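You operate a simulated robot arm through the tools that you are given. There is no shell and no other tool. Be economical: measure what you need, move in short steps, check, and stop when the job is done.

Carry out the task below with a simulated two-armed robot. There is one attempt and no reset: what you move stays moved.

Task
Open the top bench drawer, take the mesh basket from the packing table top and put it in the inside of the top bench drawer and shut the drawer again. Stack the status marker marked "test" from the packing table top on top of the status marker labelled "pass". Take the green strap roll and leave it on the lower shelf of the bench. Open the blue table drawer, put the black elbow from the inside of the blue table drawer on the clear end of the packing table, then shut the drawer. Put the water job card from the kit table top on the lower shelf of the kit table. Open the sump lid. Any order will do. Set down upright: mesh basket, black elbow, water job card.

The check looks at the end state, three seconds after you hand in, the way a careful person would. Anything else that was tipped, shoved, dropped, spilled or broken makes it a failure. Lids that push on must go on centred and level and be pressed home; caps that screw on are set level and turned clockwise until they are tight.

Robot
Two 7-joint arms with three-finger grippers on one trunk, on a base that drives. Base frame: it is fixed to the floor where the robot stands at the start and does not move with it; the origin is under the middle of the robot, x ahead of it, y to its left, z up. Readings come in m, degrees, newtons and seconds.
The left shoulder is at the start at [0.07, 0.165, 1.013], the right one opposite. With the tool pointing down near the work surface each hand reaches from about 0.1 to 0.68 m from the robot's upright axis, wherever it stands, measured 20 degrees to its own side. Places, roughly: black elbow (8x5x6 cm) [-2.1, 1.2, 0.7]; blue table drawer [-2.1, 1.3, 0.7]; clear end of the packing table [-2.2, 1.3, 0.8]; green strap roll (8x7x4 cm) [-2.6, 0.5, 0.2]; inside of the top bench drawer [0.8, 0.2, 0.6]; lower shelf of the bench [0.1, 0.8, 0.2]; lower shelf of the kit table [-4.9, -4.1, 0.3]; mesh basket (5x5x7 cm) [-2.9, 0.7, 0.8]; status marker [-2.75, 0.75, 0.75]; sump lid [-1.2, -4.9, 0.2]; top bench drawer [0.8, 0.1, 0.7]; water job card [-5.25, -4, 0.75]. Payload 3.91 kg a hand.
The TCP of each hand is the grasp point between the finger pads, 0.03 m short of the fingertips. In the tool frame z runs along the fingers and y along their closing line. Largest opening 0.116 m; the body of the gripper starts 0.073 m behind the TCP.
Orientation is that of the tool frame in the base frame, as a unit quaternion [x, y, z, w]. With the fingers straight down and closing along the base's y, the tool's x points along the base's -x, its y along +y and its z along -z.

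Tools
- The arms move only by the tool nudge_tool. It takes "left_increments", "right_increments" or both (then of equal length, played together; a hand with none holds still); each is a list of rows, each a list of 7 numbers: the turn, a rotation vector about the tool's x, y, z in degrees, then the shift along the tool's x, y, z in m, then the finger opening in m, from 0 to 0.116. In form: [[rx, ry, rz, tx, ty, tz, hand], ...]. A call has 1 to 12 rows; each row is the pose to reach, as a shift and turn from the pose commanded when the call began, along the tool's axes at that moment. Rows are played at 5 a second. More than 0.05 m and 8.6 degrees between two rows, or a gripper value outside its range, and nothing of the call is played. Where a pose cannot be reached the arm comes as near as it can. A force on the tool above 40 N (or 10 N above the force at the start of the call, whichever is more), or a blocked arm, ends the call early, and 0.2 s more pass. Each finger travels about 0.153 m/s and halts on what it meets, pressing with about 36 N; the grip force reading is that of the motor and also rises with nothing between the fingers. The clock runs only during rows and for 0.2 s after the last one: add rows that repeat a pose to give the fingers time. It gives the time, the measured TCP pose, the force on the tool (base axes), the opening and the grip force at its end, in the units of the frame above (readings bear some noise), with the torque about the TCP (base axes, N m) and any sound that the robot's microphone picked up, and new pictures: "pictures" is both (left out), scene, wrist or none (wrist: the cameras of the hands that moved).
- Cameras (640 x 400 px; columns grow to the right, rows downward): "scene" is now at [0.1186, 0.0363, 1.3125]; the picture's right is [0.43, -0.90, -0.00], its down [-0.67, -0.32, -0.67] and it looks along [0.60, 0.29, -0.75] (base axes); focal length 279 px, centre (320, 200). "left" rides on the left gripper at [0.075, 0.017, -0.088] in its tool frame; the picture's right is [-0.22, 0.97, 0.00], its down [-0.70, -0.16, -0.70] and it looks along [-0.68, -0.16, 0.71] (tool axes); focal length 247 px, centre (320, 200). "right" rides on the right gripper at [0.052, 0.056, -0.088] in its tool frame; the picture's right is [-0.73, 0.68, 0.00], its down [-0.49, -0.52, -0.70] and it looks along [-0.48, -0.51, 0.71] (tool axes); focal length 247 px, centre (320, 200). There is no depth. A picture from a camera that has moved, and an enlarged one, comes with that camera's place and axes in the base frame and with its lens.
- raise_lower(by): slides the trunk up (or, below 0, down) by that many m; the arms and the scene camera ride with it, the base frame stays. It gives what a move gives, with no picture.
- steer(legs): drives the robot by 1 to 6 legs, each [ahead, left, turn to the left] in m, m and degrees, along the robot's own axes; the way and the turn of a leg run together, so that a leg with both is an arc; at most 1.5 m and 180 degrees a leg. The arms and the cameras ride along, it lands a little off, and it stops where it bumps. It gives what a move gives, and a new picture of the scene camera.
- turn_head(pan, tilt): turns the head with the scene camera to pan (to the left, within 86 degrees either way) and tilt (down, from -29 to 69), counted from straight ahead of the robot. It gives what a move gives, and a new picture of the scene camera.
- zoom(camera, box): a new picture of the part [left, top, right, bottom] of that camera's present view, enlarged. No time passes.
- hand_in(): hands the job in; it is judged then, once.

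Go step by step. Nothing tells you exact positions but the pictures and the camera data: compare them with the known pose of the tool, close in by small moves and look again before you grip or let go. The budget is 217 turns and 260 pictures, counting those below and the enlarged ones. Unless the task says otherwise, let go and move clear before handing in, and close with one line.

The tools are called after "Call:" by a JSON object that holds its "api" and its "payload". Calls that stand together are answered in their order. nudge_tool: Moves the arms, as the interface text tells. Its arguments: {"type":"object","properties":{"left_increments":{"type":"array","items":{"type":"array","items":{"type":"number"}}},"right_increments":{"type":"array","items":{"type":"array","items":{"type":"number"}}},"pictures":{"type":"string","enum":["both","scene","wrist","none"]}},"required":[]} The other tools are called the same way: raise_lower (by) slides the trunk up or down; steer (legs) drives the base; turn_head (pan, tilt) turns the head that bears the scene camera; zoom (camera, box) takes an enlarged picture of a part of a camera's view; hand_in () hands the job in.

At the start:

```text
time: 0.0
left_tool_pos: [0.5932, 0.3809, 0.9832]
left_tcp_rot: [0.0, 1.0, 0.0, 0.0]
left_ft_force: [0.2, -0.2, 0.0]
left_wrist_torque: [-0.01, -0.03, -0.01]
left_gripper_width: 0.1159
left_finger_force: 0.1
right_tool_pos: [0.5819, -0.1128, 0.9491]
right_tcp_rot: [0.0, 1.0, -0.001, 0.0]
right_ft_force: [-0.4, 0.2, 0.3]
right_wrist_torque: [0.02, 0.01, 0.03]
right_gripper_width: 0.116
right_finger_force: 0.1
trunk travel left (down, up): [-0.55, 0.29]
robot x, y, heading: [0.0006, -0.002, 0.1]
head pan, tilt: [25.7, 48.2]
```

scene: 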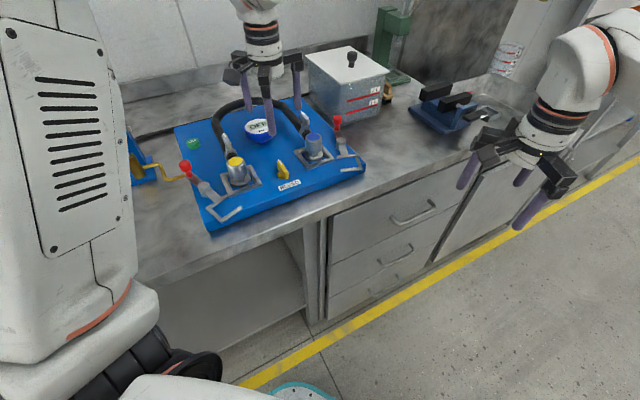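
right: 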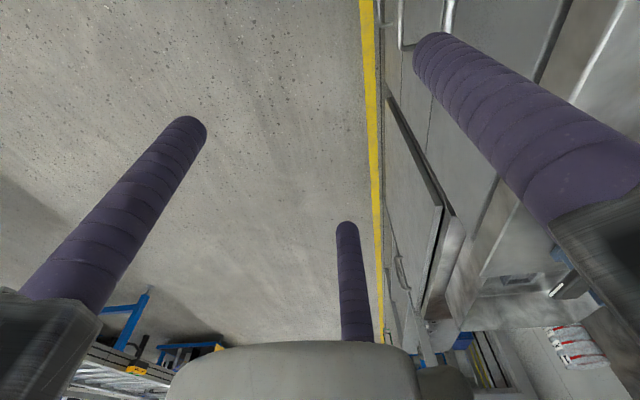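
left: 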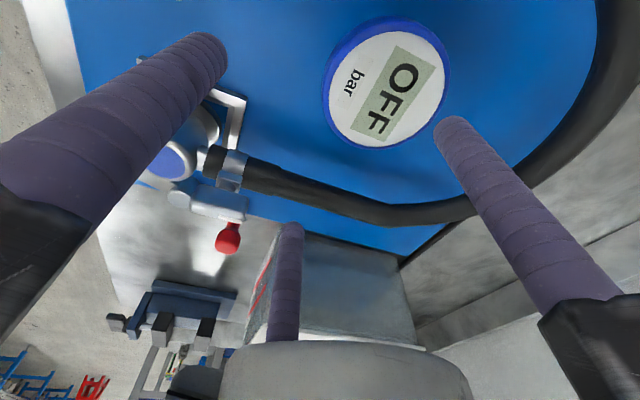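

I see the bench, its edge running diagonally in front of me, with the drawers to the right of centre. I'll look around with the head to place the drawers and the shelf first.

Call:
{"api": "turn_head", "payload": {"pan": 0, "tilt": 50}}

Call:
{"api": "turn_head", "payload": {"pan": 70, "tilt": 40}}

```text
time: 0.9
left_tool_pos: [0.5916, 0.3802, 0.9823]
left_tcp_rot: [0.0, 1.0, 0.0, -0.001]
left_ft_force: [-0.4, 0.0, 0.1]
left_wrist_torque: [0.0, -0.02, 0.0]
left_gripper_width: 0.1161
left_finger_force: 0.1
right_tool_pos: [0.5813, -0.1133, 0.9476]
right_tcp_rot: [0.0, 1.0, 0.001, 0.0]
right_ft_force: [-0.2, -0.2, -0.4]
right_wrist_torque: [0.04, 0.01, 0.01]
right_gripper_width: 0.1163
right_finger_force: 0.1
trunk travel left (down, up): [-0.55, 0.29]
robot x, y, heading: [0.0002, 0.004, 0.2]
head pan, tilt: [0.0, 50.0]
camera scene: at [0.1247, 0.0023, 1.3101], right [0.0, -1.0, 0.0], down [-0.77, 0.0, -0.64], along [0.64, 0.0, -0.77], focal length 279 px, centre (320, 200)
```

scene: 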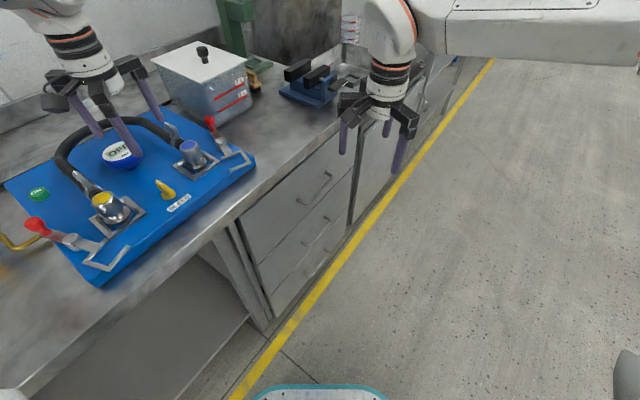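

```text
time: 2.3
left_tool_pos: [0.5929, 0.3801, 0.9828]
left_tcp_rot: [0.0, 1.0, 0.0, -0.001]
left_ft_force: [0.5, 0.0, 0.1]
left_wrist_torque: [0.03, -0.05, 0.03]
left_gripper_width: 0.1159
left_finger_force: 0.1
right_tool_pos: [0.5818, -0.1125, 0.9479]
right_tcp_rot: [0.0, 1.0, 0.0, 0.0]
right_ft_force: [0.8, 1.5, 0.0]
right_wrist_torque: [0.01, 0.0, 0.02]
right_gripper_width: 0.1161
right_finger_force: 0.2
trunk travel left (down, up): [-0.55, 0.29]
robot x, y, heading: [0.0023, -0.0007, 0.1]
head pan, tilt: [70.0, 40.0]
camera scene: at [0.0769, 0.0821, 1.3242], right [0.94, -0.34, 0.0], down [-0.22, -0.6, -0.77], along [0.26, 0.72, -0.64], focal length 279 px, centre (320, 200)
```

scene: 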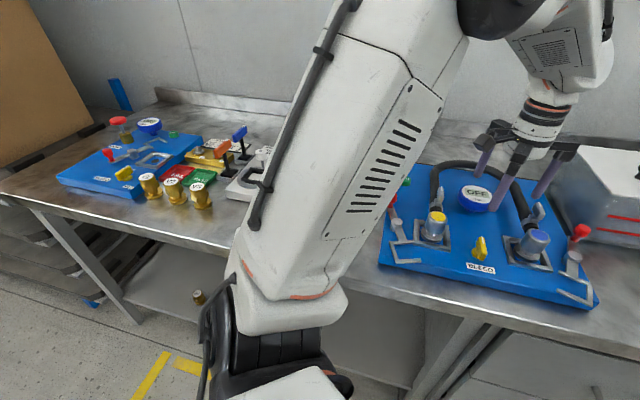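

The bench edge runs at about 45° (line x+y≈0.72), and the top drawer handle is near [0.71, 0.02, 0.66]. I'll stand off and face the drawer with it ahead of the right arm.

Call:
{"api": "steer", "payload": {"legs": [[0.03, -0.4, 0], [0, 0, 45]]}}

Call:
{"api": "turn_head", "payload": {"pan": 0, "tilt": 40}}

```text
time: 6.8
left_tool_pos: [0.1779, 0.2944, 0.983]
left_tcp_rot: [-0.386, 0.923, 0.001, 0.0]
left_ft_force: [0.2, -0.2, 0.2]
left_wrist_torque: [0.02, -0.04, 0.01]
left_gripper_width: 0.116
left_finger_force: 0.0
right_tool_pos: [0.5208, -0.0598, 0.9492]
right_tcp_rot: [-0.385, 0.923, 0.0, 0.0]
right_ft_force: [0.0, 0.1, 0.0]
right_wrist_torque: [0.01, -0.04, 0.02]
right_gripper_width: 0.116
right_finger_force: 0.1
trunk travel left (down, up): [-0.55, 0.29]
robot x, y, heading: [0.029, -0.3935, 45.3]
head pan, tilt: [70.0, 40.0]
camera scene: at [0.0278, -0.2788, 1.3242], right [0.9, 0.43, 0.0], down [0.28, -0.58, -0.77], along [-0.33, 0.69, -0.64], focal length 279 px, centre (320, 200)
```

scene: 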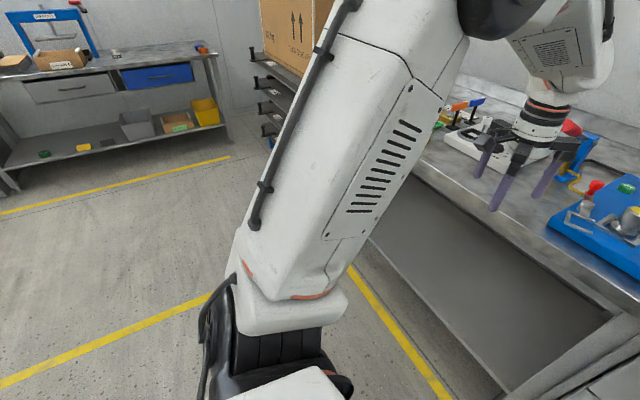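

```text
time: 8.3
left_tool_pos: [0.1786, 0.2948, 0.9842]
left_tcp_rot: [-0.385, 0.923, 0.001, 0.0]
left_ft_force: [-0.2, -0.6, -0.1]
left_wrist_torque: [0.0, -0.01, -0.02]
left_gripper_width: 0.1158
left_finger_force: 0.0
right_tool_pos: [0.522, -0.0588, 0.9472]
right_tcp_rot: [-0.385, 0.923, -0.001, 0.001]
right_ft_force: [0.4, -0.4, 0.7]
right_wrist_torque: [0.0, 0.02, -0.01]
right_gripper_width: 0.1162
right_finger_force: 0.0
trunk travel left (down, up): [-0.55, 0.29]
robot x, y, heading: [0.0293, -0.3927, 45.3]
head pan, tilt: [0.0, 40.0]
camera scene: at [0.1241, -0.2953, 1.3242], right [0.71, -0.7, 0.0], down [-0.45, -0.46, -0.77], along [0.54, 0.55, -0.64], focal length 279 px, centre (320, 200)
```

scene: 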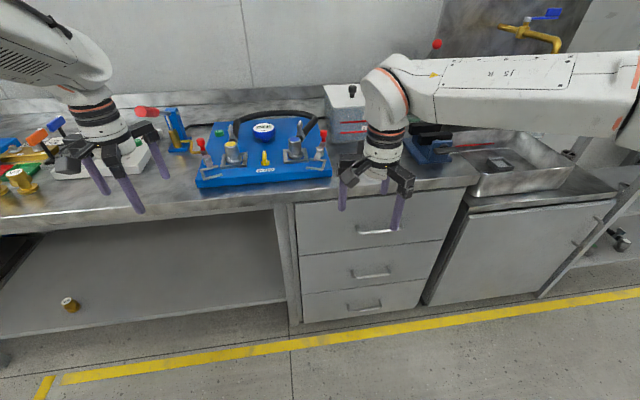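

Square to the bench now. By triangulation the top handle is at about [0.688, 0.018, 0.688], 0.76 m ahead and 0.18 m to my right. I'll turn the right tool horizontal, with its fingers closing vertically.

Call:
{"api": "nudge_tool", "payload": {"right_increments": [[-4.79, -4.79, 4.79, 0, 0, 0, 0.116], [-9.58, -9.58, 9.58, 0, 0, 0, 0.116], [-14.37, -14.37, 14.37, 0, 0, 0, 0.116], [-19.16, -19.16, 19.16, 0, 0, 0, 0.116], [-23.95, -23.95, 23.95, 0, 0, 0, 0.116], [-28.74, -28.74, 28.74, 0, 0, 0, 0.116], [-33.53, -33.53, 33.53, 0, 0, 0, 0.116], [-38.32, -38.32, 38.32, 0, 0, 0, 0.116], [-43.11, -43.11, 43.11, 0, 0, 0, 0.116], [-47.9, -47.9, 47.9, 0, 0, 0, 0.116], [-52.69, -52.69, 52.69, 0, 0, 0, 0.116], [-57.48, -57.48, 57.48, 0, 0, 0, 0.116]], "pictures": "none"}}

Call:
{"api": "nudge_tool", "payload": {"right_increments": [[-4.79, -4.79, 4.79, 0, 0, 0, 0.116], [-9.58, -9.58, 9.58, 0, 0, 0, 0.116], [-11.8, -11.8, 11.8, 0, 0, 0, 0.08]], "pictures": "none"}}

Call:
{"api": "raise_lower", "payload": {"by": -0.24}}

Call:
{"api": "zoom", "payload": {"camera": "right", "box": [0, 0, 640, 400]}}

Call:
{"api": "zoom", "payload": {"camera": "scene", "box": [0, 0, 640, 400]}}

```text
time: 10.9
left_tool_pos: [0.1776, 0.295, 0.9821]
left_tcp_rot: [-0.385, 0.923, 0.001, 0.0]
left_ft_force: [-0.5, 0.6, -0.5]
left_wrist_torque: [-0.02, -0.01, 0.02]
left_gripper_width: 0.1158
left_finger_force: 0.0
right_tool_pos: [0.5215, -0.0586, 0.9467]
right_tcp_rot: [0.158, 0.766, 0.577, 0.236]
right_ft_force: [-0.6, 0.3, -0.2]
right_wrist_torque: [0.01, 0.02, 0.0]
right_gripper_width: 0.1158
right_finger_force: 0.2
trunk travel left (down, up): [-0.55, 0.29]
robot x, y, heading: [0.0326, -0.3913, 45.7]
head pan, tilt: [0.0, 40.0]
```

```text
time: 11.7
left_tool_pos: [0.1773, 0.2935, 0.9833]
left_tcp_rot: [-0.384, 0.923, 0.0, 0.0]
left_ft_force: [0.4, -1.0, -0.5]
left_wrist_torque: [0.0, 0.01, -0.02]
left_gripper_width: 0.1161
left_finger_force: 0.1
right_tool_pos: [0.5205, -0.0599, 0.9478]
right_tcp_rot: [0.269, 0.653, 0.655, 0.268]
right_ft_force: [-0.5, -0.1, -0.2]
right_wrist_torque: [-0.01, 0.02, 0.0]
right_gripper_width: 0.0801
right_finger_force: 0.0
trunk travel left (down, up): [-0.55, 0.29]
robot x, y, heading: [0.0306, -0.3898, 45.3]
head pan, tilt: [0.0, 40.0]
```

```text
time: 14.2
left_tool_pos: [0.177, 0.2947, 0.7435]
left_tcp_rot: [-0.386, 0.923, 0.0, 0.0]
left_ft_force: [-0.3, -0.3, -0.6]
left_wrist_torque: [0.01, -0.01, -0.02]
left_gripper_width: 0.1159
left_finger_force: 0.1
right_tool_pos: [0.5211, -0.0604, 0.7076]
right_tcp_rot: [0.268, 0.654, 0.654, 0.269]
right_ft_force: [-0.4, -0.3, 0.5]
right_wrist_torque: [-0.03, 0.01, 0.01]
right_gripper_width: 0.08
right_finger_force: 0.1
trunk travel left (down, up): [-0.31, 0.53]
robot x, y, heading: [0.0287, -0.3883, 45.3]
head pan, tilt: [0.0, 40.0]
```

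```text
1.00 times, centred on (320, 200) of right (not enlarged: the box is as wide or as high as the picture)
camera zoom: at [0.4227, -0.0854, 0.7629], right [0.52, -0.51, 0.68], down [-0.15, -0.84, -0.52], along [0.84, 0.17, -0.51], focal length 247 px, centre (320, 200)
```

zoom: 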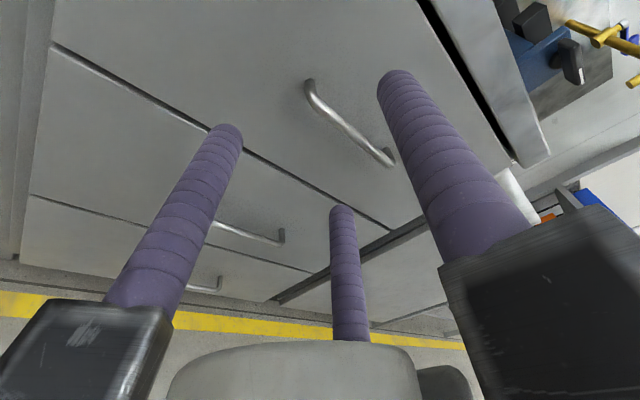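

```text
1.00 times, centred on (320, 200) of scene (not enlarged: the box is as wide or as high as the picture)
camera zoom: at [0.124, -0.2955, 1.0843], right [0.71, -0.7, 0.0], down [-0.45, -0.46, -0.77], along [0.54, 0.54, -0.64], focal length 279 px, centre (320, 200)
```

zoom: 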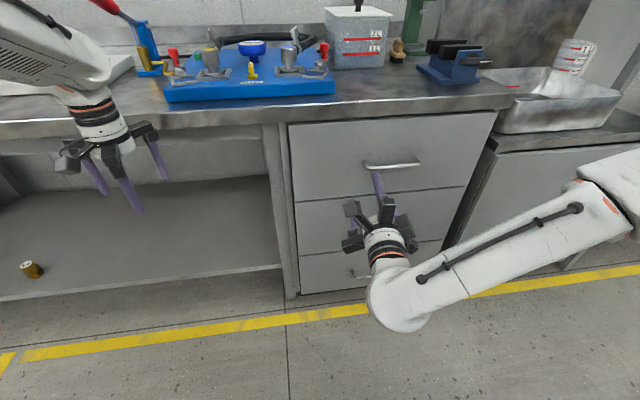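

The wrist view confirms the handle at about [0.689, 0.019, 0.689]. I'll bring the open fingers around the bar, stopping short first.

Call:
{"api": "nudge_tool", "payload": {"right_increments": [[0, 0, 0, -0.03, -0.01, 0.03, 0.08], [0, 0, 0, -0.06, -0.019, 0.07, 0.08], [0, 0, 0, -0.063, -0.019, 0.115, 0.08], [0, 0, 0, -0.063, -0.019, 0.135, 0.08], [0, 0, 0, -0.063, -0.019, 0.135, 0.08]], "pictures": "both"}}

```text
refused: row 2 steps farther than a row can; nothing moved
```

Call:
{"api": "nudge_tool", "payload": {"right_increments": [[0, 0, 0, -0.03, -0.01, 0.03, 0.08], [0, 0, 0, -0.055, -0.019, 0.065, 0.08], [0, 0, 0, -0.063, -0.019, 0.105, 0.08], [0, 0, 0, -0.063, -0.019, 0.135, 0.08], [0, 0, 0, -0.063, -0.019, 0.135, 0.08]], "pictures": "both"}}

```text
time: 15.4
left_tool_pos: [0.1775, 0.2934, 0.7433]
left_tcp_rot: [-0.385, 0.923, 0.001, 0.0]
left_ft_force: [0.4, 0.2, 0.6]
left_wrist_torque: [-0.03, -0.02, 0.0]
left_gripper_width: 0.116
left_finger_force: 0.0
right_tool_pos: [0.6601, -0.0094, 0.6889]
right_tcp_rot: [0.268, 0.654, 0.655, 0.268]
right_ft_force: [-0.4, 0.2, 0.4]
right_wrist_torque: [-0.01, 0.01, 0.01]
right_gripper_width: 0.0803
right_finger_force: 0.1
trunk travel left (down, up): [-0.31, 0.53]
robot x, y, heading: [0.0327, -0.3908, 45.3]
head pan, tilt: [0.0, 40.0]
camera scene: at [0.124, -0.2955, 1.0843], right [0.71, -0.7, 0.0], down [-0.45, -0.46, -0.77], along [0.54, 0.54, -0.64], focal length 279 px, centre (320, 200)
camera right: at [0.5623, -0.0353, 0.7442], right [0.52, -0.52, 0.68], down [-0.15, -0.84, -0.52], along [0.84, 0.17, -0.51], focal length 247 px, centre (320, 200)
```

scene: 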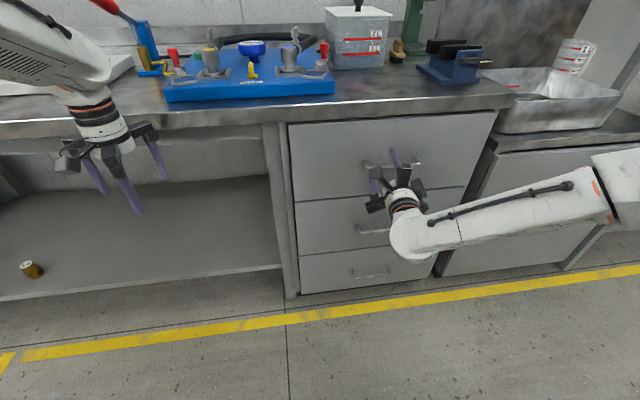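
right: 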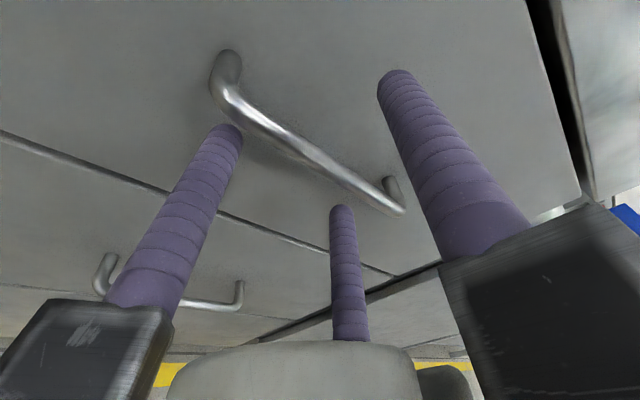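

The bar lies centred between the fingers, about 3.5 cm ahead of the TCP. I'll move in 2.2 cm and close.

Call:
{"api": "nudge_tool", "payload": {"right_increments": [[0, 0, 0, 0, 0, 0.012, 0.08], [0, 0, 0, 0, 0, 0.022, 0.08], [0, 0, 0, 0, 0, 0.022, 0.04], [0, 0, 0, 0, 0, 0.022, 0.0], [0, 0, 0, 0, 0, 0.022, 0.0], [0, 0, 0, 0, 0, 0.022, 0.0]], "pictures": "wrist"}}

```text
time: 17.0
left_tool_pos: [0.178, 0.2951, 0.745]
left_tcp_rot: [-0.385, 0.923, 0.0, 0.0]
left_ft_force: [-0.3, 0.2, 0.6]
left_wrist_torque: [0.01, -0.04, -0.01]
left_gripper_width: 0.1163
left_finger_force: 0.1
right_tool_pos: [0.6752, 0.0054, 0.683]
right_tcp_rot: [0.27, 0.658, 0.65, 0.267]
right_ft_force: [0.3, -0.1, -10.8]
right_wrist_torque: [-0.03, -0.01, 0.1]
right_gripper_width: 0.0207
right_finger_force: 44.7
trunk travel left (down, up): [-0.31, 0.53]
robot x, y, heading: [0.0362, -0.3944, 44.9]
head pan, tilt: [0.0, 40.0]
stopped in row 6 (right hand): the force on the tool passed its limit at 40 N (the readings are from after the stop); the commanded pose is now the measured one
camera right: at [0.5776, -0.0198, 0.7388], right [0.53, -0.51, 0.68], down [-0.15, -0.85, -0.51], along [0.84, 0.17, -0.52], focal length 247 px, centre (320, 200)
```

right: 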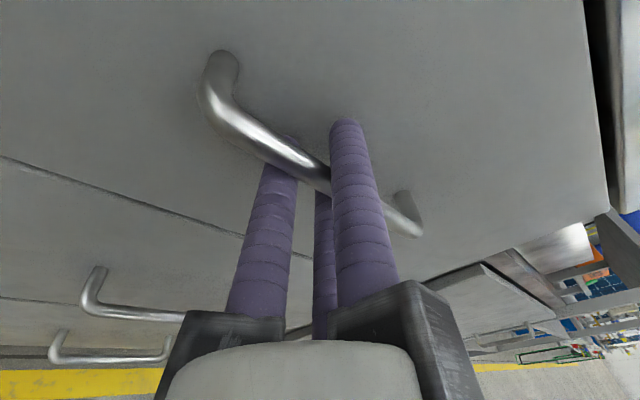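

The bar is gripped. Now I'll pull the drawer straight out.

Call:
{"api": "nudge_tool", "payload": {"right_increments": [[0, 0, 0, 0, 0, -0.015, 0], [0, 0, 0, 0, 0, -0.03, 0], [0, 0, 0, 0, 0, -0.05, 0], [0, 0, 0, 0, 0, -0.07, 0], [0, 0, 0, 0, 0, -0.09, 0], [0, 0, 0, 0, 0, -0.11, 0], [0, 0, 0, 0, 0, -0.13, 0], [0, 0, 0, 0, 0, -0.15, 0], [0, 0, 0, 0, 0, -0.17, 0], [0, 0, 0, 0, 0, -0.19, 0], [0, 0, 0, 0, 0, -0.21, 0]], "pictures": "scene"}}

```text
time: 17.9
left_tool_pos: [0.1809, 0.2935, 0.7431]
left_tcp_rot: [-0.384, 0.923, 0.0, -0.001]
left_ft_force: [-0.1, 0.6, -0.1]
left_wrist_torque: [0.01, -0.04, 0.0]
left_gripper_width: 0.116
left_finger_force: 0.0
right_tool_pos: [0.6378, -0.0452, 0.6828]
right_tcp_rot: [0.277, 0.656, 0.647, 0.273]
right_ft_force: [3.5, -5.3, -7.4]
right_wrist_torque: [-0.28, -0.22, -0.13]
right_gripper_width: 0.0209
right_finger_force: 45.3
trunk travel left (down, up): [-0.31, 0.53]
robot x, y, heading: [0.0272, -0.3952, 45.2]
head pan, tilt: [0.0, 40.0]
stopped in row 4 (right hand): the force on the tool passed its limit at 43 N (the readings are from after the stop); the commanded pose is now the measured one
camera scene: at [0.1252, -0.2961, 1.0843], right [0.71, -0.71, 0.0], down [-0.45, -0.46, -0.77], along [0.54, 0.54, -0.64], focal length 279 px, centre (320, 200)
```

scene: 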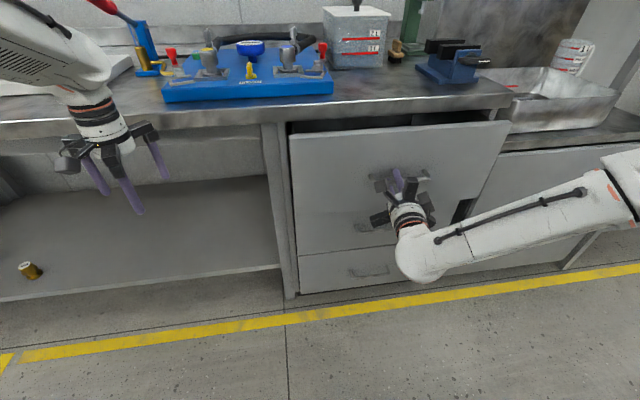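

The drawer started to move. The bench is really turned about 55°, so I'll pull along its true normal, more gently.

Call:
{"api": "nudge_tool", "payload": {"right_increments": [[0, 0, 0, -0.002, 0, -0.01, 0], [0, 0, 0, -0.004, 0, -0.02, 0], [0, 0, 0, -0.0073, 0, -0.035, 0], [0, 0, 0, -0.0104, 0, -0.05, 0], [0, 0, 0, -0.0135, 0, -0.065, 0], [0, 0, 0, -0.0166, 0, -0.08, 0], [0, 0, 0, -0.0198, 0, -0.095, 0], [0, 0, 0, -0.0229, 0, -0.11, 0], [0, 0, 0, -0.026, 0, -0.125, 0], [0, 0, 0, -0.0292, 0, -0.14, 0], [0, 0, 0, -0.0323, 0, -0.155, 0], [0, 0, 0, -0.0354, 0, -0.17, 0]], "pictures": "scene"}}

```text
time: 20.2
left_tool_pos: [0.1792, 0.2928, 0.7454]
left_tcp_rot: [-0.383, 0.924, 0.0, 0.001]
left_ft_force: [0.6, 0.2, 0.2]
left_wrist_torque: [-0.04, 0.01, -0.01]
left_gripper_width: 0.116
left_finger_force: 0.1
right_tool_pos: [0.5798, -0.1249, 0.6823]
right_tcp_rot: [0.271, 0.647, 0.659, 0.272]
right_ft_force: [-0.6, 0.8, 15.1]
right_wrist_torque: [-0.07, -0.12, -0.15]
right_gripper_width: 0.0207
right_finger_force: 45.0
right hand out of reach, approached as far as the arm can: row 8, 9, 10, 11
trunk travel left (down, up): [-0.31, 0.53]
robot x, y, heading: [0.0343, -0.3919, 45.4]
head pan, tilt: [0.0, 40.0]
stopped in row 11 (right hand): the force on the tool passed its limit at 43 N (the readings are from after the stop); the commanded pose is now the measured one
camera scene: at [0.1239, -0.2964, 1.0847], right [0.71, -0.7, 0.0], down [-0.45, -0.46, -0.77], along [0.54, 0.54, -0.64], focal length 279 px, centre (320, 200)
```

scene: 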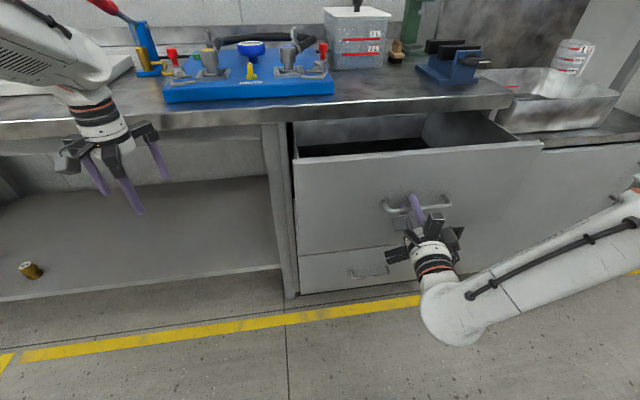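

The drawer is out about 16 cm and the arm has reached its limit. I'll drive the base back 12 cm with the grip held.

Call:
{"api": "steer", "payload": {"legs": [[-0.118, -0.019, 0]]}}

```text
time: 21.4
left_tool_pos: [0.1052, 0.1939, 0.7442]
left_tcp_rot: [-0.385, 0.923, -0.001, 0.001]
left_ft_force: [0.4, -0.8, 0.3]
left_wrist_torque: [0.01, 0.0, 0.04]
left_gripper_width: 0.1161
left_finger_force: 0.1
right_tool_pos: [0.5067, -0.2246, 0.6832]
right_tcp_rot: [0.27, 0.647, 0.659, 0.272]
right_ft_force: [-4.8, 4.6, 31.2]
right_wrist_torque: [-0.13, -0.05, -0.14]
right_gripper_width: 0.0205
right_finger_force: 44.7
trunk travel left (down, up): [-0.31, 0.53]
robot x, y, heading: [-0.0397, -0.4943, 45.4]
head pan, tilt: [0.0, 40.0]
camera scene: at [0.0506, -0.3964, 1.0848], right [0.71, -0.7, 0.0], down [-0.45, -0.46, -0.77], along [0.54, 0.55, -0.64], focal length 279 px, centre (320, 200)
```

scene: 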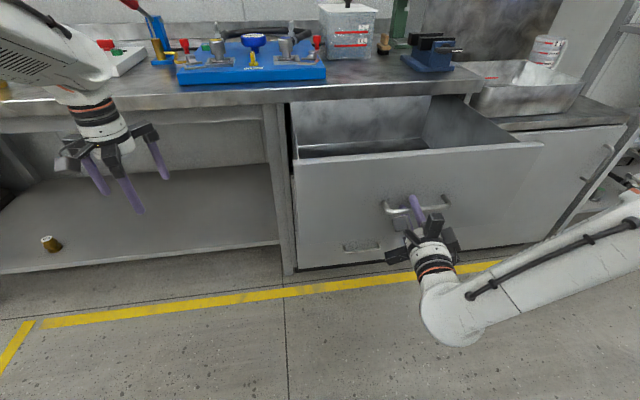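

The drawer is out about 29 cm, enough. I'll release the handle, back away, raise the trunk and drive towards the packing table.

Call:
{"api": "nudge_tool", "payload": {"right_increments": [[0, 0, 0, 0, 0, 0, 0.04], [0, 0, 0, 0, 0, 0, 0.08], [0, 0, 0, 0, 0, 0, 0.09]], "pictures": "none"}}

Call:
{"api": "steer", "payload": {"legs": [[-0.3, -0.05, 0]]}}

```text
time: 22.2
left_tool_pos: [0.107, 0.1949, 0.7431]
left_tcp_rot: [-0.386, 0.923, 0.0, -0.001]
left_ft_force: [-0.2, 0.5, -0.9]
left_wrist_torque: [-0.05, -0.02, -0.03]
left_gripper_width: 0.116
left_finger_force: 0.1
right_tool_pos: [0.5091, -0.2235, 0.6795]
right_tcp_rot: [0.27, 0.648, 0.658, 0.271]
right_ft_force: [0.2, 0.1, -0.5]
right_wrist_torque: [-0.01, -0.01, 0.01]
right_gripper_width: 0.09
right_finger_force: 0.0
trunk travel left (down, up): [-0.31, 0.53]
robot x, y, heading: [-0.0371, -0.4935, 45.3]
head pan, tilt: [0.0, 40.0]
```

```text
time: 24.3
left_tool_pos: [-0.0728, -0.0523, 0.7441]
left_tcp_rot: [-0.391, 0.921, 0.001, 0.001]
left_ft_force: [-0.2, -0.4, 0.9]
left_wrist_torque: [0.02, -0.01, -0.02]
left_gripper_width: 0.1162
left_finger_force: 0.0
right_tool_pos: [0.3317, -0.4659, 0.6814]
right_tcp_rot: [0.268, 0.65, 0.659, 0.267]
right_ft_force: [-0.1, 1.1, 0.1]
right_wrist_torque: [-0.03, 0.0, 0.04]
right_gripper_width: 0.09
right_finger_force: 0.0
trunk travel left (down, up): [-0.31, 0.53]
robot x, y, heading: [-0.2081, -0.7404, 45.8]
head pan, tilt: [0.0, 40.0]
camera scene: at [-0.1207, -0.6419, 1.0844], right [0.72, -0.7, 0.0], down [-0.45, -0.46, -0.77], along [0.53, 0.55, -0.64], focal length 279 px, centre (320, 200)
```

scene: 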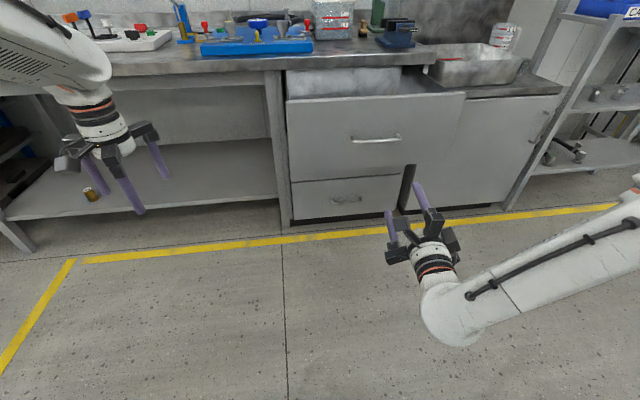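

Clear of the drawer. Next I'll raise the trunk, turn and drive towards the packing table, stopping short to look.

Call:
{"api": "raise_lower", "payload": {"by": 0.24}}

Call:
{"api": "steer", "payload": {"legs": [[0, 0, 81], [0.9, 0.84, 0]]}}

```text
time: 26.8
left_tool_pos: [-0.0727, -0.0502, 0.9834]
left_tcp_rot: [-0.39, 0.921, 0.0, 0.0]
left_ft_force: [-1.2, -0.5, -0.1]
left_wrist_torque: [-0.03, -0.02, 0.01]
left_gripper_width: 0.1159
left_finger_force: 0.1
right_tool_pos: [0.3325, -0.4659, 0.9196]
right_tcp_rot: [0.267, 0.65, 0.659, 0.268]
right_ft_force: [0.2, 0.4, 0.2]
right_wrist_torque: [-0.03, 0.0, 0.02]
right_gripper_width: 0.0903
right_finger_force: 0.1
trunk travel left (down, up): [-0.55, 0.29]
robot x, y, heading: [-0.2105, -0.7405, 45.8]
head pan, tilt: [0.0, 40.0]
```

```text
time: 36.4
left_tool_pos: [-2.0714, -0.2748, 0.983]
left_tcp_rot: [0.892, -0.452, 0.0, 0.0]
left_ft_force: [0.1, -0.1, -0.2]
left_wrist_torque: [0.01, -0.01, 0.0]
left_gripper_width: 0.116
left_finger_force: 0.0
right_tool_pos: [-1.5959, 0.054, 0.9197]
right_tcp_rot: [-0.214, 0.67, 0.676, -0.22]
right_ft_force: [-0.6, -0.3, -0.7]
right_wrist_torque: [0.0, -0.01, 0.03]
right_gripper_width: 0.0899
right_finger_force: 0.1
trunk travel left (down, up): [-0.55, 0.29]
robot x, y, heading: [-1.4143, -0.5269, 126.5]
head pan, tilt: [0.0, 40.0]
camera scene: at [-1.4981, -0.4169, 1.3242], right [0.81, 0.59, 0.0], down [0.38, -0.52, -0.77], along [-0.45, 0.62, -0.64], focal length 279 px, centre (320, 200)
```

scene: 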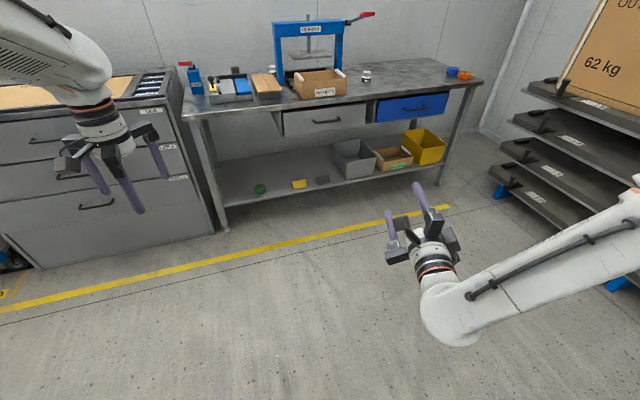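

The packing table is in full view: blue drawer on the right, green roll on its lower shelf. I'll zoom on the table top.

Call:
{"api": "zoom", "payload": {"camera": "scene", "box": [170, 50, 330, 150]}}

Call:
{"api": "zoom", "payload": {"camera": "scene", "box": [330, 40, 490, 140]}}

```text
4.00 times, centred on (250, 100) of scene
camera zoom: at [-1.4981, -0.4169, 1.3242], right [0.81, 0.59, 0.0], down [0.38, -0.52, -0.77], along [-0.45, 0.62, -0.64], focal length 1116 px, centre (600, 600)
```

zoom: 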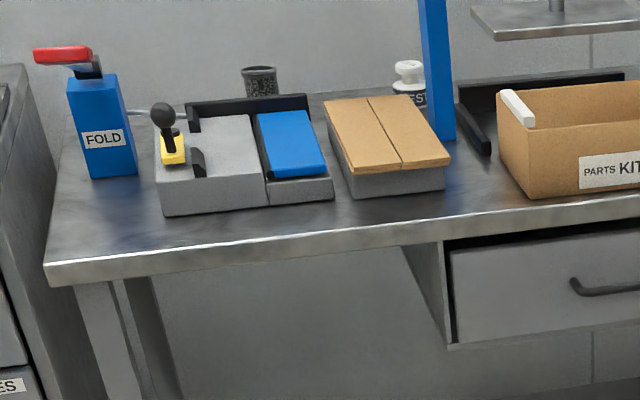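

```text
4.00 times, centred on (410, 90) of scene
camera zoom: at [-1.4981, -0.4169, 1.3242], right [0.81, 0.59, 0.0], down [0.38, -0.52, -0.77], along [-0.45, 0.62, -0.64], focal length 1116 px, centre (-40, 640)
```

zoom: 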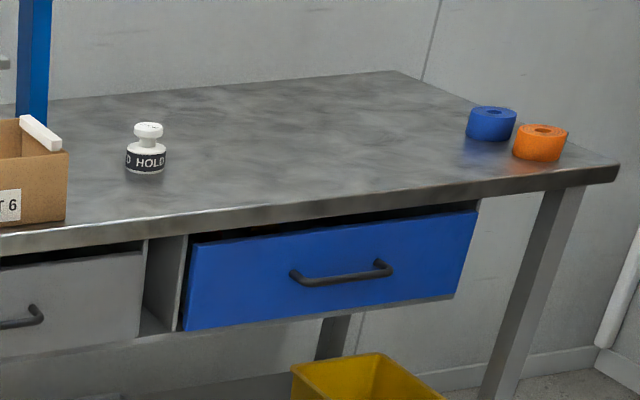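

Table normal is about heading 145°; the basket sits behind the sealer and TEST is behind the blue press frame. I'll drive closer, square to the table, and look for PASS.

Call:
{"api": "steer", "payload": {"legs": [[0, 0, 18.5], [0.8, -0.2, 0]]}}

Call:
{"api": "turn_head", "payload": {"pan": -15, "tilt": 30}}

```text
time: 41.9
left_tool_pos: [-2.6618, 0.1325, 0.9842]
left_tcp_rot: [0.953, -0.303, 0.0, 0.0]
left_ft_force: [-0.1, -0.2, -0.6]
left_wrist_torque: [-0.01, 0.0, 0.0]
left_gripper_width: 0.1159
left_finger_force: 0.0
right_tool_pos: [-2.3158, 0.5954, 0.9203]
right_tcp_rot: [-0.32, 0.626, 0.631, -0.328]
right_ft_force: [0.5, -0.1, 0.0]
right_wrist_torque: [0.0, 0.04, -0.01]
right_gripper_width: 0.0899
right_finger_force: 0.0
trunk travel left (down, up): [-0.55, 0.29]
robot x, y, heading: [-1.9603, 0.1002, 144.9]
head pan, tilt: [0.0, 40.0]
camera scene: at [-2.0721, 0.1818, 1.3242], right [0.58, 0.82, 0.0], down [0.53, -0.37, -0.77], along [-0.63, 0.44, -0.64], focal length 279 px, centre (320, 200)
```

scene: 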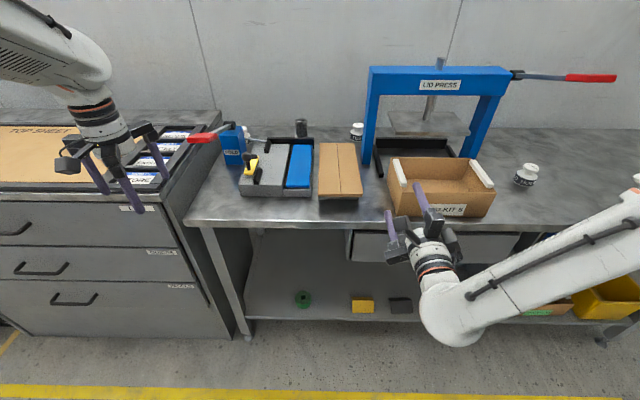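

```text
time: 42.6
left_tool_pos: [-2.6613, 0.1308, 0.9837]
left_tcp_rot: [0.953, -0.303, 0.0, 0.0]
left_ft_force: [-0.4, -0.3, -0.9]
left_wrist_torque: [0.0, 0.01, 0.0]
left_gripper_width: 0.1159
left_finger_force: 0.1
right_tool_pos: [-2.3156, 0.5954, 0.9198]
right_tcp_rot: [-0.32, 0.625, 0.632, -0.327]
right_ft_force: [0.7, -0.8, 0.1]
right_wrist_torque: [0.02, -0.03, -0.03]
right_gripper_width: 0.0899
right_finger_force: 0.0
trunk travel left (down, up): [-0.55, 0.29]
robot x, y, heading: [-1.955, 0.1007, 145.0]
head pan, tilt: [-15.0, 30.0]
camera scene: at [-2.0602, 0.2018, 1.3396], right [0.77, 0.64, 0.0], down [0.32, -0.38, -0.87], along [-0.56, 0.66, -0.5], focal length 279 px, centre (320, 200)
```

scene: 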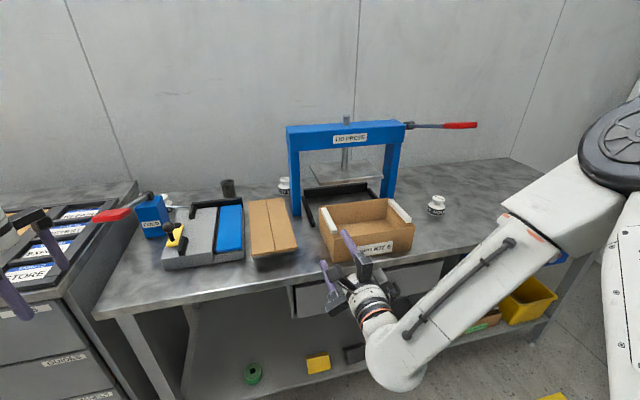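

I spot a white thing behind the FOLD block, possibly PASS. Zooming.

Call:
{"api": "zoom", "payload": {"camera": "scene", "box": [110, 160, 310, 285]}}

```text
3.20 times, centred on (210, 222) of scene
camera zoom: at [-2.0602, 0.2018, 1.3396], right [0.77, 0.64, 0.0], down [0.32, -0.38, -0.87], along [-0.56, 0.66, -0.5], focal length 892 px, centre (672, 128)
```

zoom: 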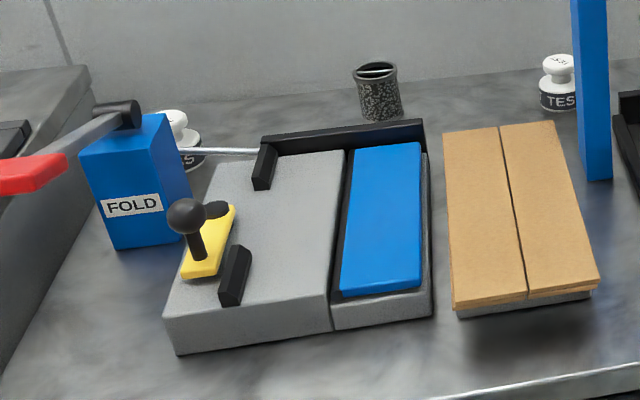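

The basket is near [-2.95, 0.71] and TEST near [-2.82, 0.88]; the marker behind FOLD, which I take for PASS, is near [-3.04, 0.51]. The green roll is at about [-2.64, 0.49, 0.22]. I'll reset the right tool to point down and pitch the left tool 45° forward to fetch the roll first.

Call:
{"api": "nudge_tool", "payload": {"right_increments": [[4.79, 4.79, -4.79, 0, 0, 0, 0.09], [9.58, 9.58, -9.58, 0, 0, 0, 0.09], [14.37, 14.37, -14.37, 0, 0, 0, 0.09], [19.16, 19.16, -19.16, 0, 0, 0, 0.09], [23.95, 23.95, -23.95, 0, 0, 0, 0.09], [28.74, 28.74, -28.74, 0, 0, 0, 0.09], [33.53, 33.53, -33.53, 0, 0, 0, 0.09], [38.32, 38.32, -38.32, 0, 0, 0, 0.09], [43.11, 43.11, -43.11, 0, 0, 0, 0.09], [47.9, 47.9, -47.9, 0, 0, 0, 0.09], [52.69, 52.69, -52.69, 0, 0, 0, 0.09], [57.48, 57.48, -57.48, 0, 0, 0, 0.09]], "left_increments": [[0, -3.75, 0, 0, 0, 0, 0.116], [0, -7.5, 0, 0, 0, 0, 0.116], [0, -11.25, 0, 0, 0, 0, 0.116], [0, -15, 0, 0, 0, 0, 0.116], [0, -18.75, 0, 0, 0, 0, 0.116], [0, -22.5, 0, 0, 0, 0, 0.116], [0, -26.25, 0, 0, 0, 0, 0.116], [0, -30, 0, 0, 0, 0, 0.116], [0, -33.75, 0, 0, 0, 0, 0.116], [0, -37.5, 0, 0, 0, 0, 0.116], [0, -41.25, 0, 0, 0, 0, 0.116], [0, -45, 0, 0, 0, 0, 0.116]], "pictures": "none"}}

Call:
{"api": "nudge_tool", "payload": {"right_increments": [[4.79, 4.79, -4.79, 0, 0, 0, 0.09], [9.58, 9.58, -9.58, 0, 0, 0, 0.09], [11.8, 11.8, -11.8, 0, 0, 0, 0.09]], "pictures": "none"}}

Call:
{"api": "nudge_tool", "payload": {"right_increments": [[0, 0, 0, 0.04, -0.015, 0, 0.09], [0, 0, 0, 0.08, -0.03, 0, 0.09], [0, 0, 0, 0.12, -0.045, 0, 0.09], [0, 0, 0, 0.16, -0.06, 0, 0.09], [0, 0, 0, 0.2, -0.075, 0, 0.09], [0, 0, 0, 0.24, -0.09, 0, 0.09], [0, 0, 0, 0.27, -0.1, 0, 0.09]], "pictures": "none"}}

```text
time: 45.2
left_tool_pos: [-2.6626, 0.131, 0.9821]
left_tcp_rot: [0.88, -0.279, -0.366, -0.116]
left_ft_force: [-0.1, -0.5, 0.0]
left_wrist_torque: [-0.03, -0.02, -0.02]
left_gripper_width: 0.1161
left_finger_force: 0.0
right_tool_pos: [-2.3157, 0.5966, 0.921]
right_tcp_rot: [0.905, -0.397, -0.134, 0.067]
right_ft_force: [-0.3, 0.4, -0.5]
right_wrist_torque: [0.02, -0.03, 0.01]
right_gripper_width: 0.0901
right_finger_force: 0.1
right hand out of reach, approached as far as the arm can: row 1, 2
trunk travel left (down, up): [-0.55, 0.29]
robot x, y, heading: [-1.9601, 0.1036, 144.8]
head pan, tilt: [-15.0, 30.0]
```

```text
time: 46.0
left_tool_pos: [-2.6622, 0.1316, 0.9839]
left_tcp_rot: [0.881, -0.28, -0.365, -0.116]
left_ft_force: [0.0, 1.0, -0.1]
left_wrist_torque: [0.01, 0.03, -0.01]
left_gripper_width: 0.116
left_finger_force: 0.1
right_tool_pos: [-2.3164, 0.5973, 0.92]
right_tcp_rot: [0.953, -0.304, -0.006, 0.001]
right_ft_force: [0.4, 0.2, -0.3]
right_wrist_torque: [-0.02, 0.0, -0.02]
right_gripper_width: 0.0901
right_finger_force: 0.0
trunk travel left (down, up): [-0.55, 0.29]
robot x, y, heading: [-1.96, 0.0997, 144.8]
head pan, tilt: [-15.0, 30.0]
```

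```text
time: 47.6
left_tool_pos: [-2.6613, 0.1311, 0.9836]
left_tcp_rot: [0.881, -0.28, -0.364, -0.116]
left_ft_force: [0.1, -0.1, 0.5]
left_wrist_torque: [-0.01, -0.03, -0.04]
left_gripper_width: 0.1161
left_finger_force: 0.1
right_tool_pos: [-2.0501, 0.5474, 0.9489]
right_tcp_rot: [0.95, -0.274, 0.041, -0.148]
right_ft_force: [0.4, -0.5, 0.5]
right_wrist_torque: [-0.07, 0.1, -0.01]
right_gripper_width: 0.09
right_finger_force: 0.0
right hand out of reach, approached as far as the arm can: row 6, 7
trunk travel left (down, up): [-0.55, 0.29]
robot x, y, heading: [-1.9585, 0.1035, 145.1]
head pan, tilt: [-15.0, 30.0]
```

Now I'll lower the trunk, bring the left hand inward, shift sideways and look at the roll.

Call:
{"api": "raise_lower", "payload": {"by": -0.53}}

Call:
{"api": "nudge_tool", "payload": {"left_increments": [[0, 0, 0, 0, -0.045, 0, 0.116], [0, 0, 0, 0, -0.09, 0, 0.116], [0, 0, 0, 0, -0.13, 0, 0.116]], "pictures": "none"}}

Call:
{"api": "steer", "payload": {"legs": [[0.0, -0.17, 0]]}}

Call:
{"api": "turn_head", "payload": {"pan": 20, "tilt": 40}}

Call:
{"api": "zoom", "payload": {"camera": "left", "box": [0, 0, 640, 400]}}

```text
refused: -0.53 is not a number from -0.4 to 0.4
```

```text
time: 48.4
left_tool_pos: [-2.6095, 0.2307, 0.9656]
left_tcp_rot: [0.888, -0.26, -0.355, -0.135]
left_ft_force: [0.4, -0.1, 0.5]
left_wrist_torque: [-0.04, 0.04, 0.03]
left_gripper_width: 0.116
left_finger_force: 0.0
left hand out of reach, approached as far as the arm can: row 2, 3
right_tool_pos: [-2.0523, 0.5383, 0.9272]
right_tcp_rot: [0.953, -0.304, -0.006, 0.001]
right_ft_force: [0.6, -0.6, 0.0]
right_wrist_torque: [-0.02, 0.01, 0.02]
right_gripper_width: 0.0901
right_finger_force: 0.0
trunk travel left (down, up): [-0.55, 0.29]
robot x, y, heading: [-1.9583, 0.1018, 144.9]
head pan, tilt: [-15.0, 30.0]
```

```text
time: 49.9
left_tool_pos: [-2.5085, 0.3756, 0.9697]
left_tcp_rot: [0.885, -0.264, -0.358, -0.137]
left_ft_force: [0.4, 0.1, -0.1]
left_wrist_torque: [-0.02, 0.03, 0.03]
left_gripper_width: 0.116
left_finger_force: 0.1
right_tool_pos: [-1.9545, 0.6786, 0.928]
right_tcp_rot: [0.953, -0.304, -0.006, 0.002]
right_ft_force: [0.6, -0.3, 1.1]
right_wrist_torque: [-0.02, 0.03, 0.02]
right_gripper_width: 0.0899
right_finger_force: 0.1
trunk travel left (down, up): [-0.55, 0.29]
robot x, y, heading: [-1.86, 0.243, 144.6]
head pan, tilt: [-15.0, 30.0]
camera scene: at [-1.9615, 0.342, 1.3396], right [0.77, 0.64, 0.0], down [0.32, -0.38, -0.87], along [-0.55, 0.66, -0.5], focal length 279 px, centre (320, 200)
```

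scene: 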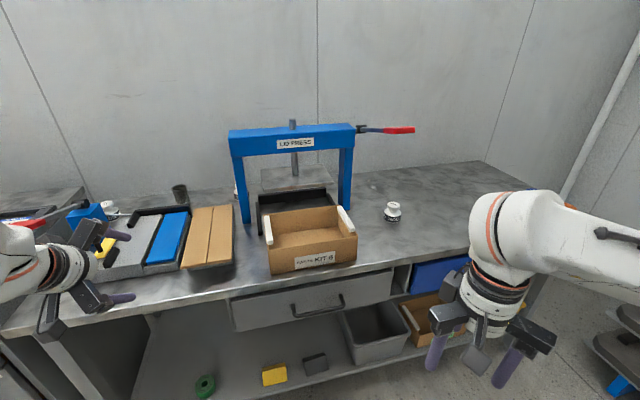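

```text
time: 50.9
left_tool_pos: [-2.5103, 0.3735, 0.9688]
left_tcp_rot: [0.886, -0.262, -0.357, -0.139]
left_ft_force: [-1.3, -0.2, 0.4]
left_wrist_torque: [-0.01, 0.03, -0.01]
left_gripper_width: 0.116
left_finger_force: 0.0
right_tool_pos: [-1.9534, 0.6779, 0.927]
right_tcp_rot: [0.952, -0.305, -0.005, 0.002]
right_ft_force: [0.2, -0.1, -0.3]
right_wrist_torque: [-0.01, 0.01, -0.01]
right_gripper_width: 0.09
right_finger_force: 0.1
trunk travel left (down, up): [-0.55, 0.29]
robot x, y, heading: [-1.8565, 0.2423, 144.6]
head pan, tilt: [20.0, 40.0]
camera scene: at [-1.9634, 0.3363, 1.3304], right [0.74, 0.68, 0.0], down [0.4, -0.43, -0.81], along [-0.55, 0.6, -0.59], focal length 279 px, centre (320, 200)
```

scene: 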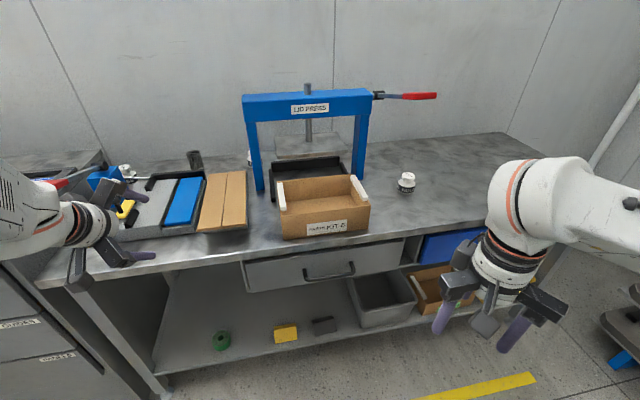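

```text
1.00 times, centred on (320, 200) of left (not enlarged: the box is as wide or as high as the picture)
camera zoom: at [-2.4252, 0.2947, 0.978], right [-0.69, -0.72, 0.1], down [0.06, 0.08, 1.0], along [-0.73, 0.69, -0.01], focal length 247 px, centre (320, 200)
```

zoom: 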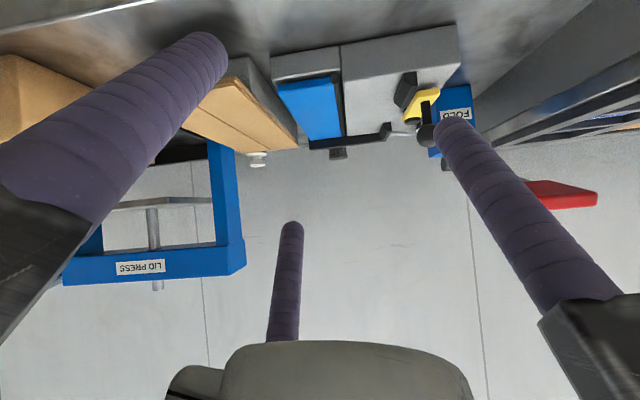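

The trunk needs two steps down; I'll lower it and look again.

Call:
{"api": "raise_lower", "payload": {"by": -0.4}}

Call:
{"api": "raise_lower", "payload": {"by": -0.12}}

Call:
{"api": "turn_head", "payload": {"pan": 25, "tilt": 35}}

Call:
{"api": "zoom", "payload": {"camera": "left", "box": [0, 0, 640, 400]}}

```text
time: 52.9
left_tool_pos: [-2.5084, 0.3744, 0.7756]
left_tcp_rot: [0.884, -0.261, -0.358, -0.148]
left_ft_force: [16.8, -0.2, 16.3]
left_wrist_torque: [1.05, 0.92, -1.05]
left_gripper_width: 0.1161
left_finger_force: 0.0
right_tool_pos: [-1.9529, 0.6765, 0.7305]
right_tcp_rot: [0.952, -0.305, -0.008, 0.001]
right_ft_force: [0.5, -0.2, 0.4]
right_wrist_torque: [0.03, -0.01, 0.02]
right_gripper_width: 0.09
right_finger_force: 0.1
trunk travel left (down, up): [-0.353, 0.487]
robot x, y, heading: [-1.8597, 0.2434, 145.0]
head pan, tilt: [20.0, 40.0]
stopped: the force on the tool passed its limit at 128 N (the readings are from after the stop); the commanded pose is now the measured one
```

```text
time: 53.3
left_tool_pos: [-2.5098, 0.3751, 0.7754]
left_tcp_rot: [0.882, -0.261, -0.361, -0.153]
left_ft_force: [25.7, -6.6, 15.2]
left_wrist_torque: [1.09, 1.25, -1.49]
left_gripper_width: 0.1159
left_finger_force: 0.1
right_tool_pos: [-1.9516, 0.6756, 0.7267]
right_tcp_rot: [0.952, -0.305, -0.008, 0.001]
right_ft_force: [-0.1, -0.7, 0.0]
right_wrist_torque: [0.03, 0.02, -0.01]
right_gripper_width: 0.0898
right_finger_force: 0.0
trunk travel left (down, up): [-0.348, 0.492]
robot x, y, heading: [-1.8623, 0.2388, 144.7]
head pan, tilt: [20.0, 40.0]
stopped: the force on the tool passed its limit at 48 N (the readings are from after the stop); the commanded pose is now the measured one
```

```text
time: 53.9
left_tool_pos: [-2.5099, 0.3758, 0.7743]
left_tcp_rot: [0.883, -0.258, -0.361, -0.153]
left_ft_force: [31.7, -5.9, 18.3]
left_wrist_torque: [1.25, 1.38, -1.73]
left_gripper_width: 0.116
left_finger_force: 0.1
right_tool_pos: [-1.9522, 0.677, 0.7264]
right_tcp_rot: [0.952, -0.305, -0.009, 0.002]
right_ft_force: [-0.5, 0.6, 0.3]
right_wrist_torque: [-0.03, -0.01, 0.0]
right_gripper_width: 0.09
right_finger_force: 0.1
trunk travel left (down, up): [-0.348, 0.492]
robot x, y, heading: [-1.8596, 0.2404, 144.7]
head pan, tilt: [25.0, 35.0]
camera scene: at [-1.964, 0.3275, 1.1262], right [0.66, 0.75, 0.0], down [0.46, -0.4, -0.8], along [-0.6, 0.52, -0.61], focal length 279 px, centre (320, 200)
```

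scene: 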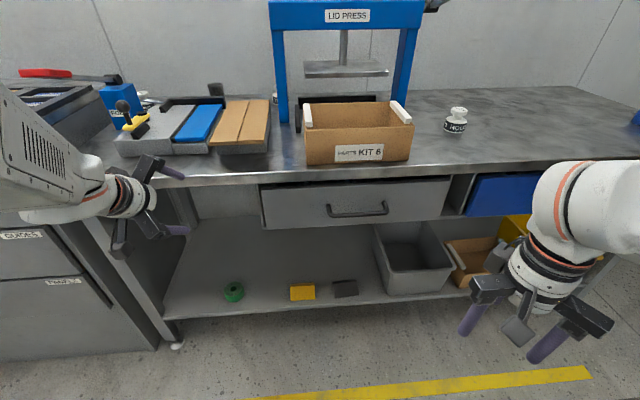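

```text
1.00 times, centred on (320, 200) of left (not enlarged: the box is as wide or as high as the picture)
camera zoom: at [-2.4248, 0.2949, 0.7818], right [-0.69, -0.72, 0.08], down [0.06, 0.05, 1.0], along [-0.72, 0.69, 0.01], focal length 247 px, centre (320, 200)
```

zoom: 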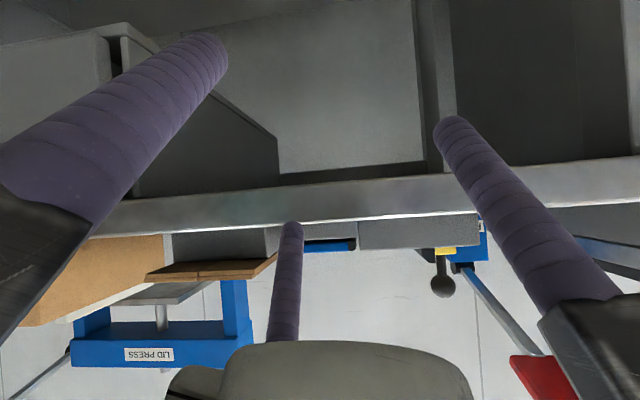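

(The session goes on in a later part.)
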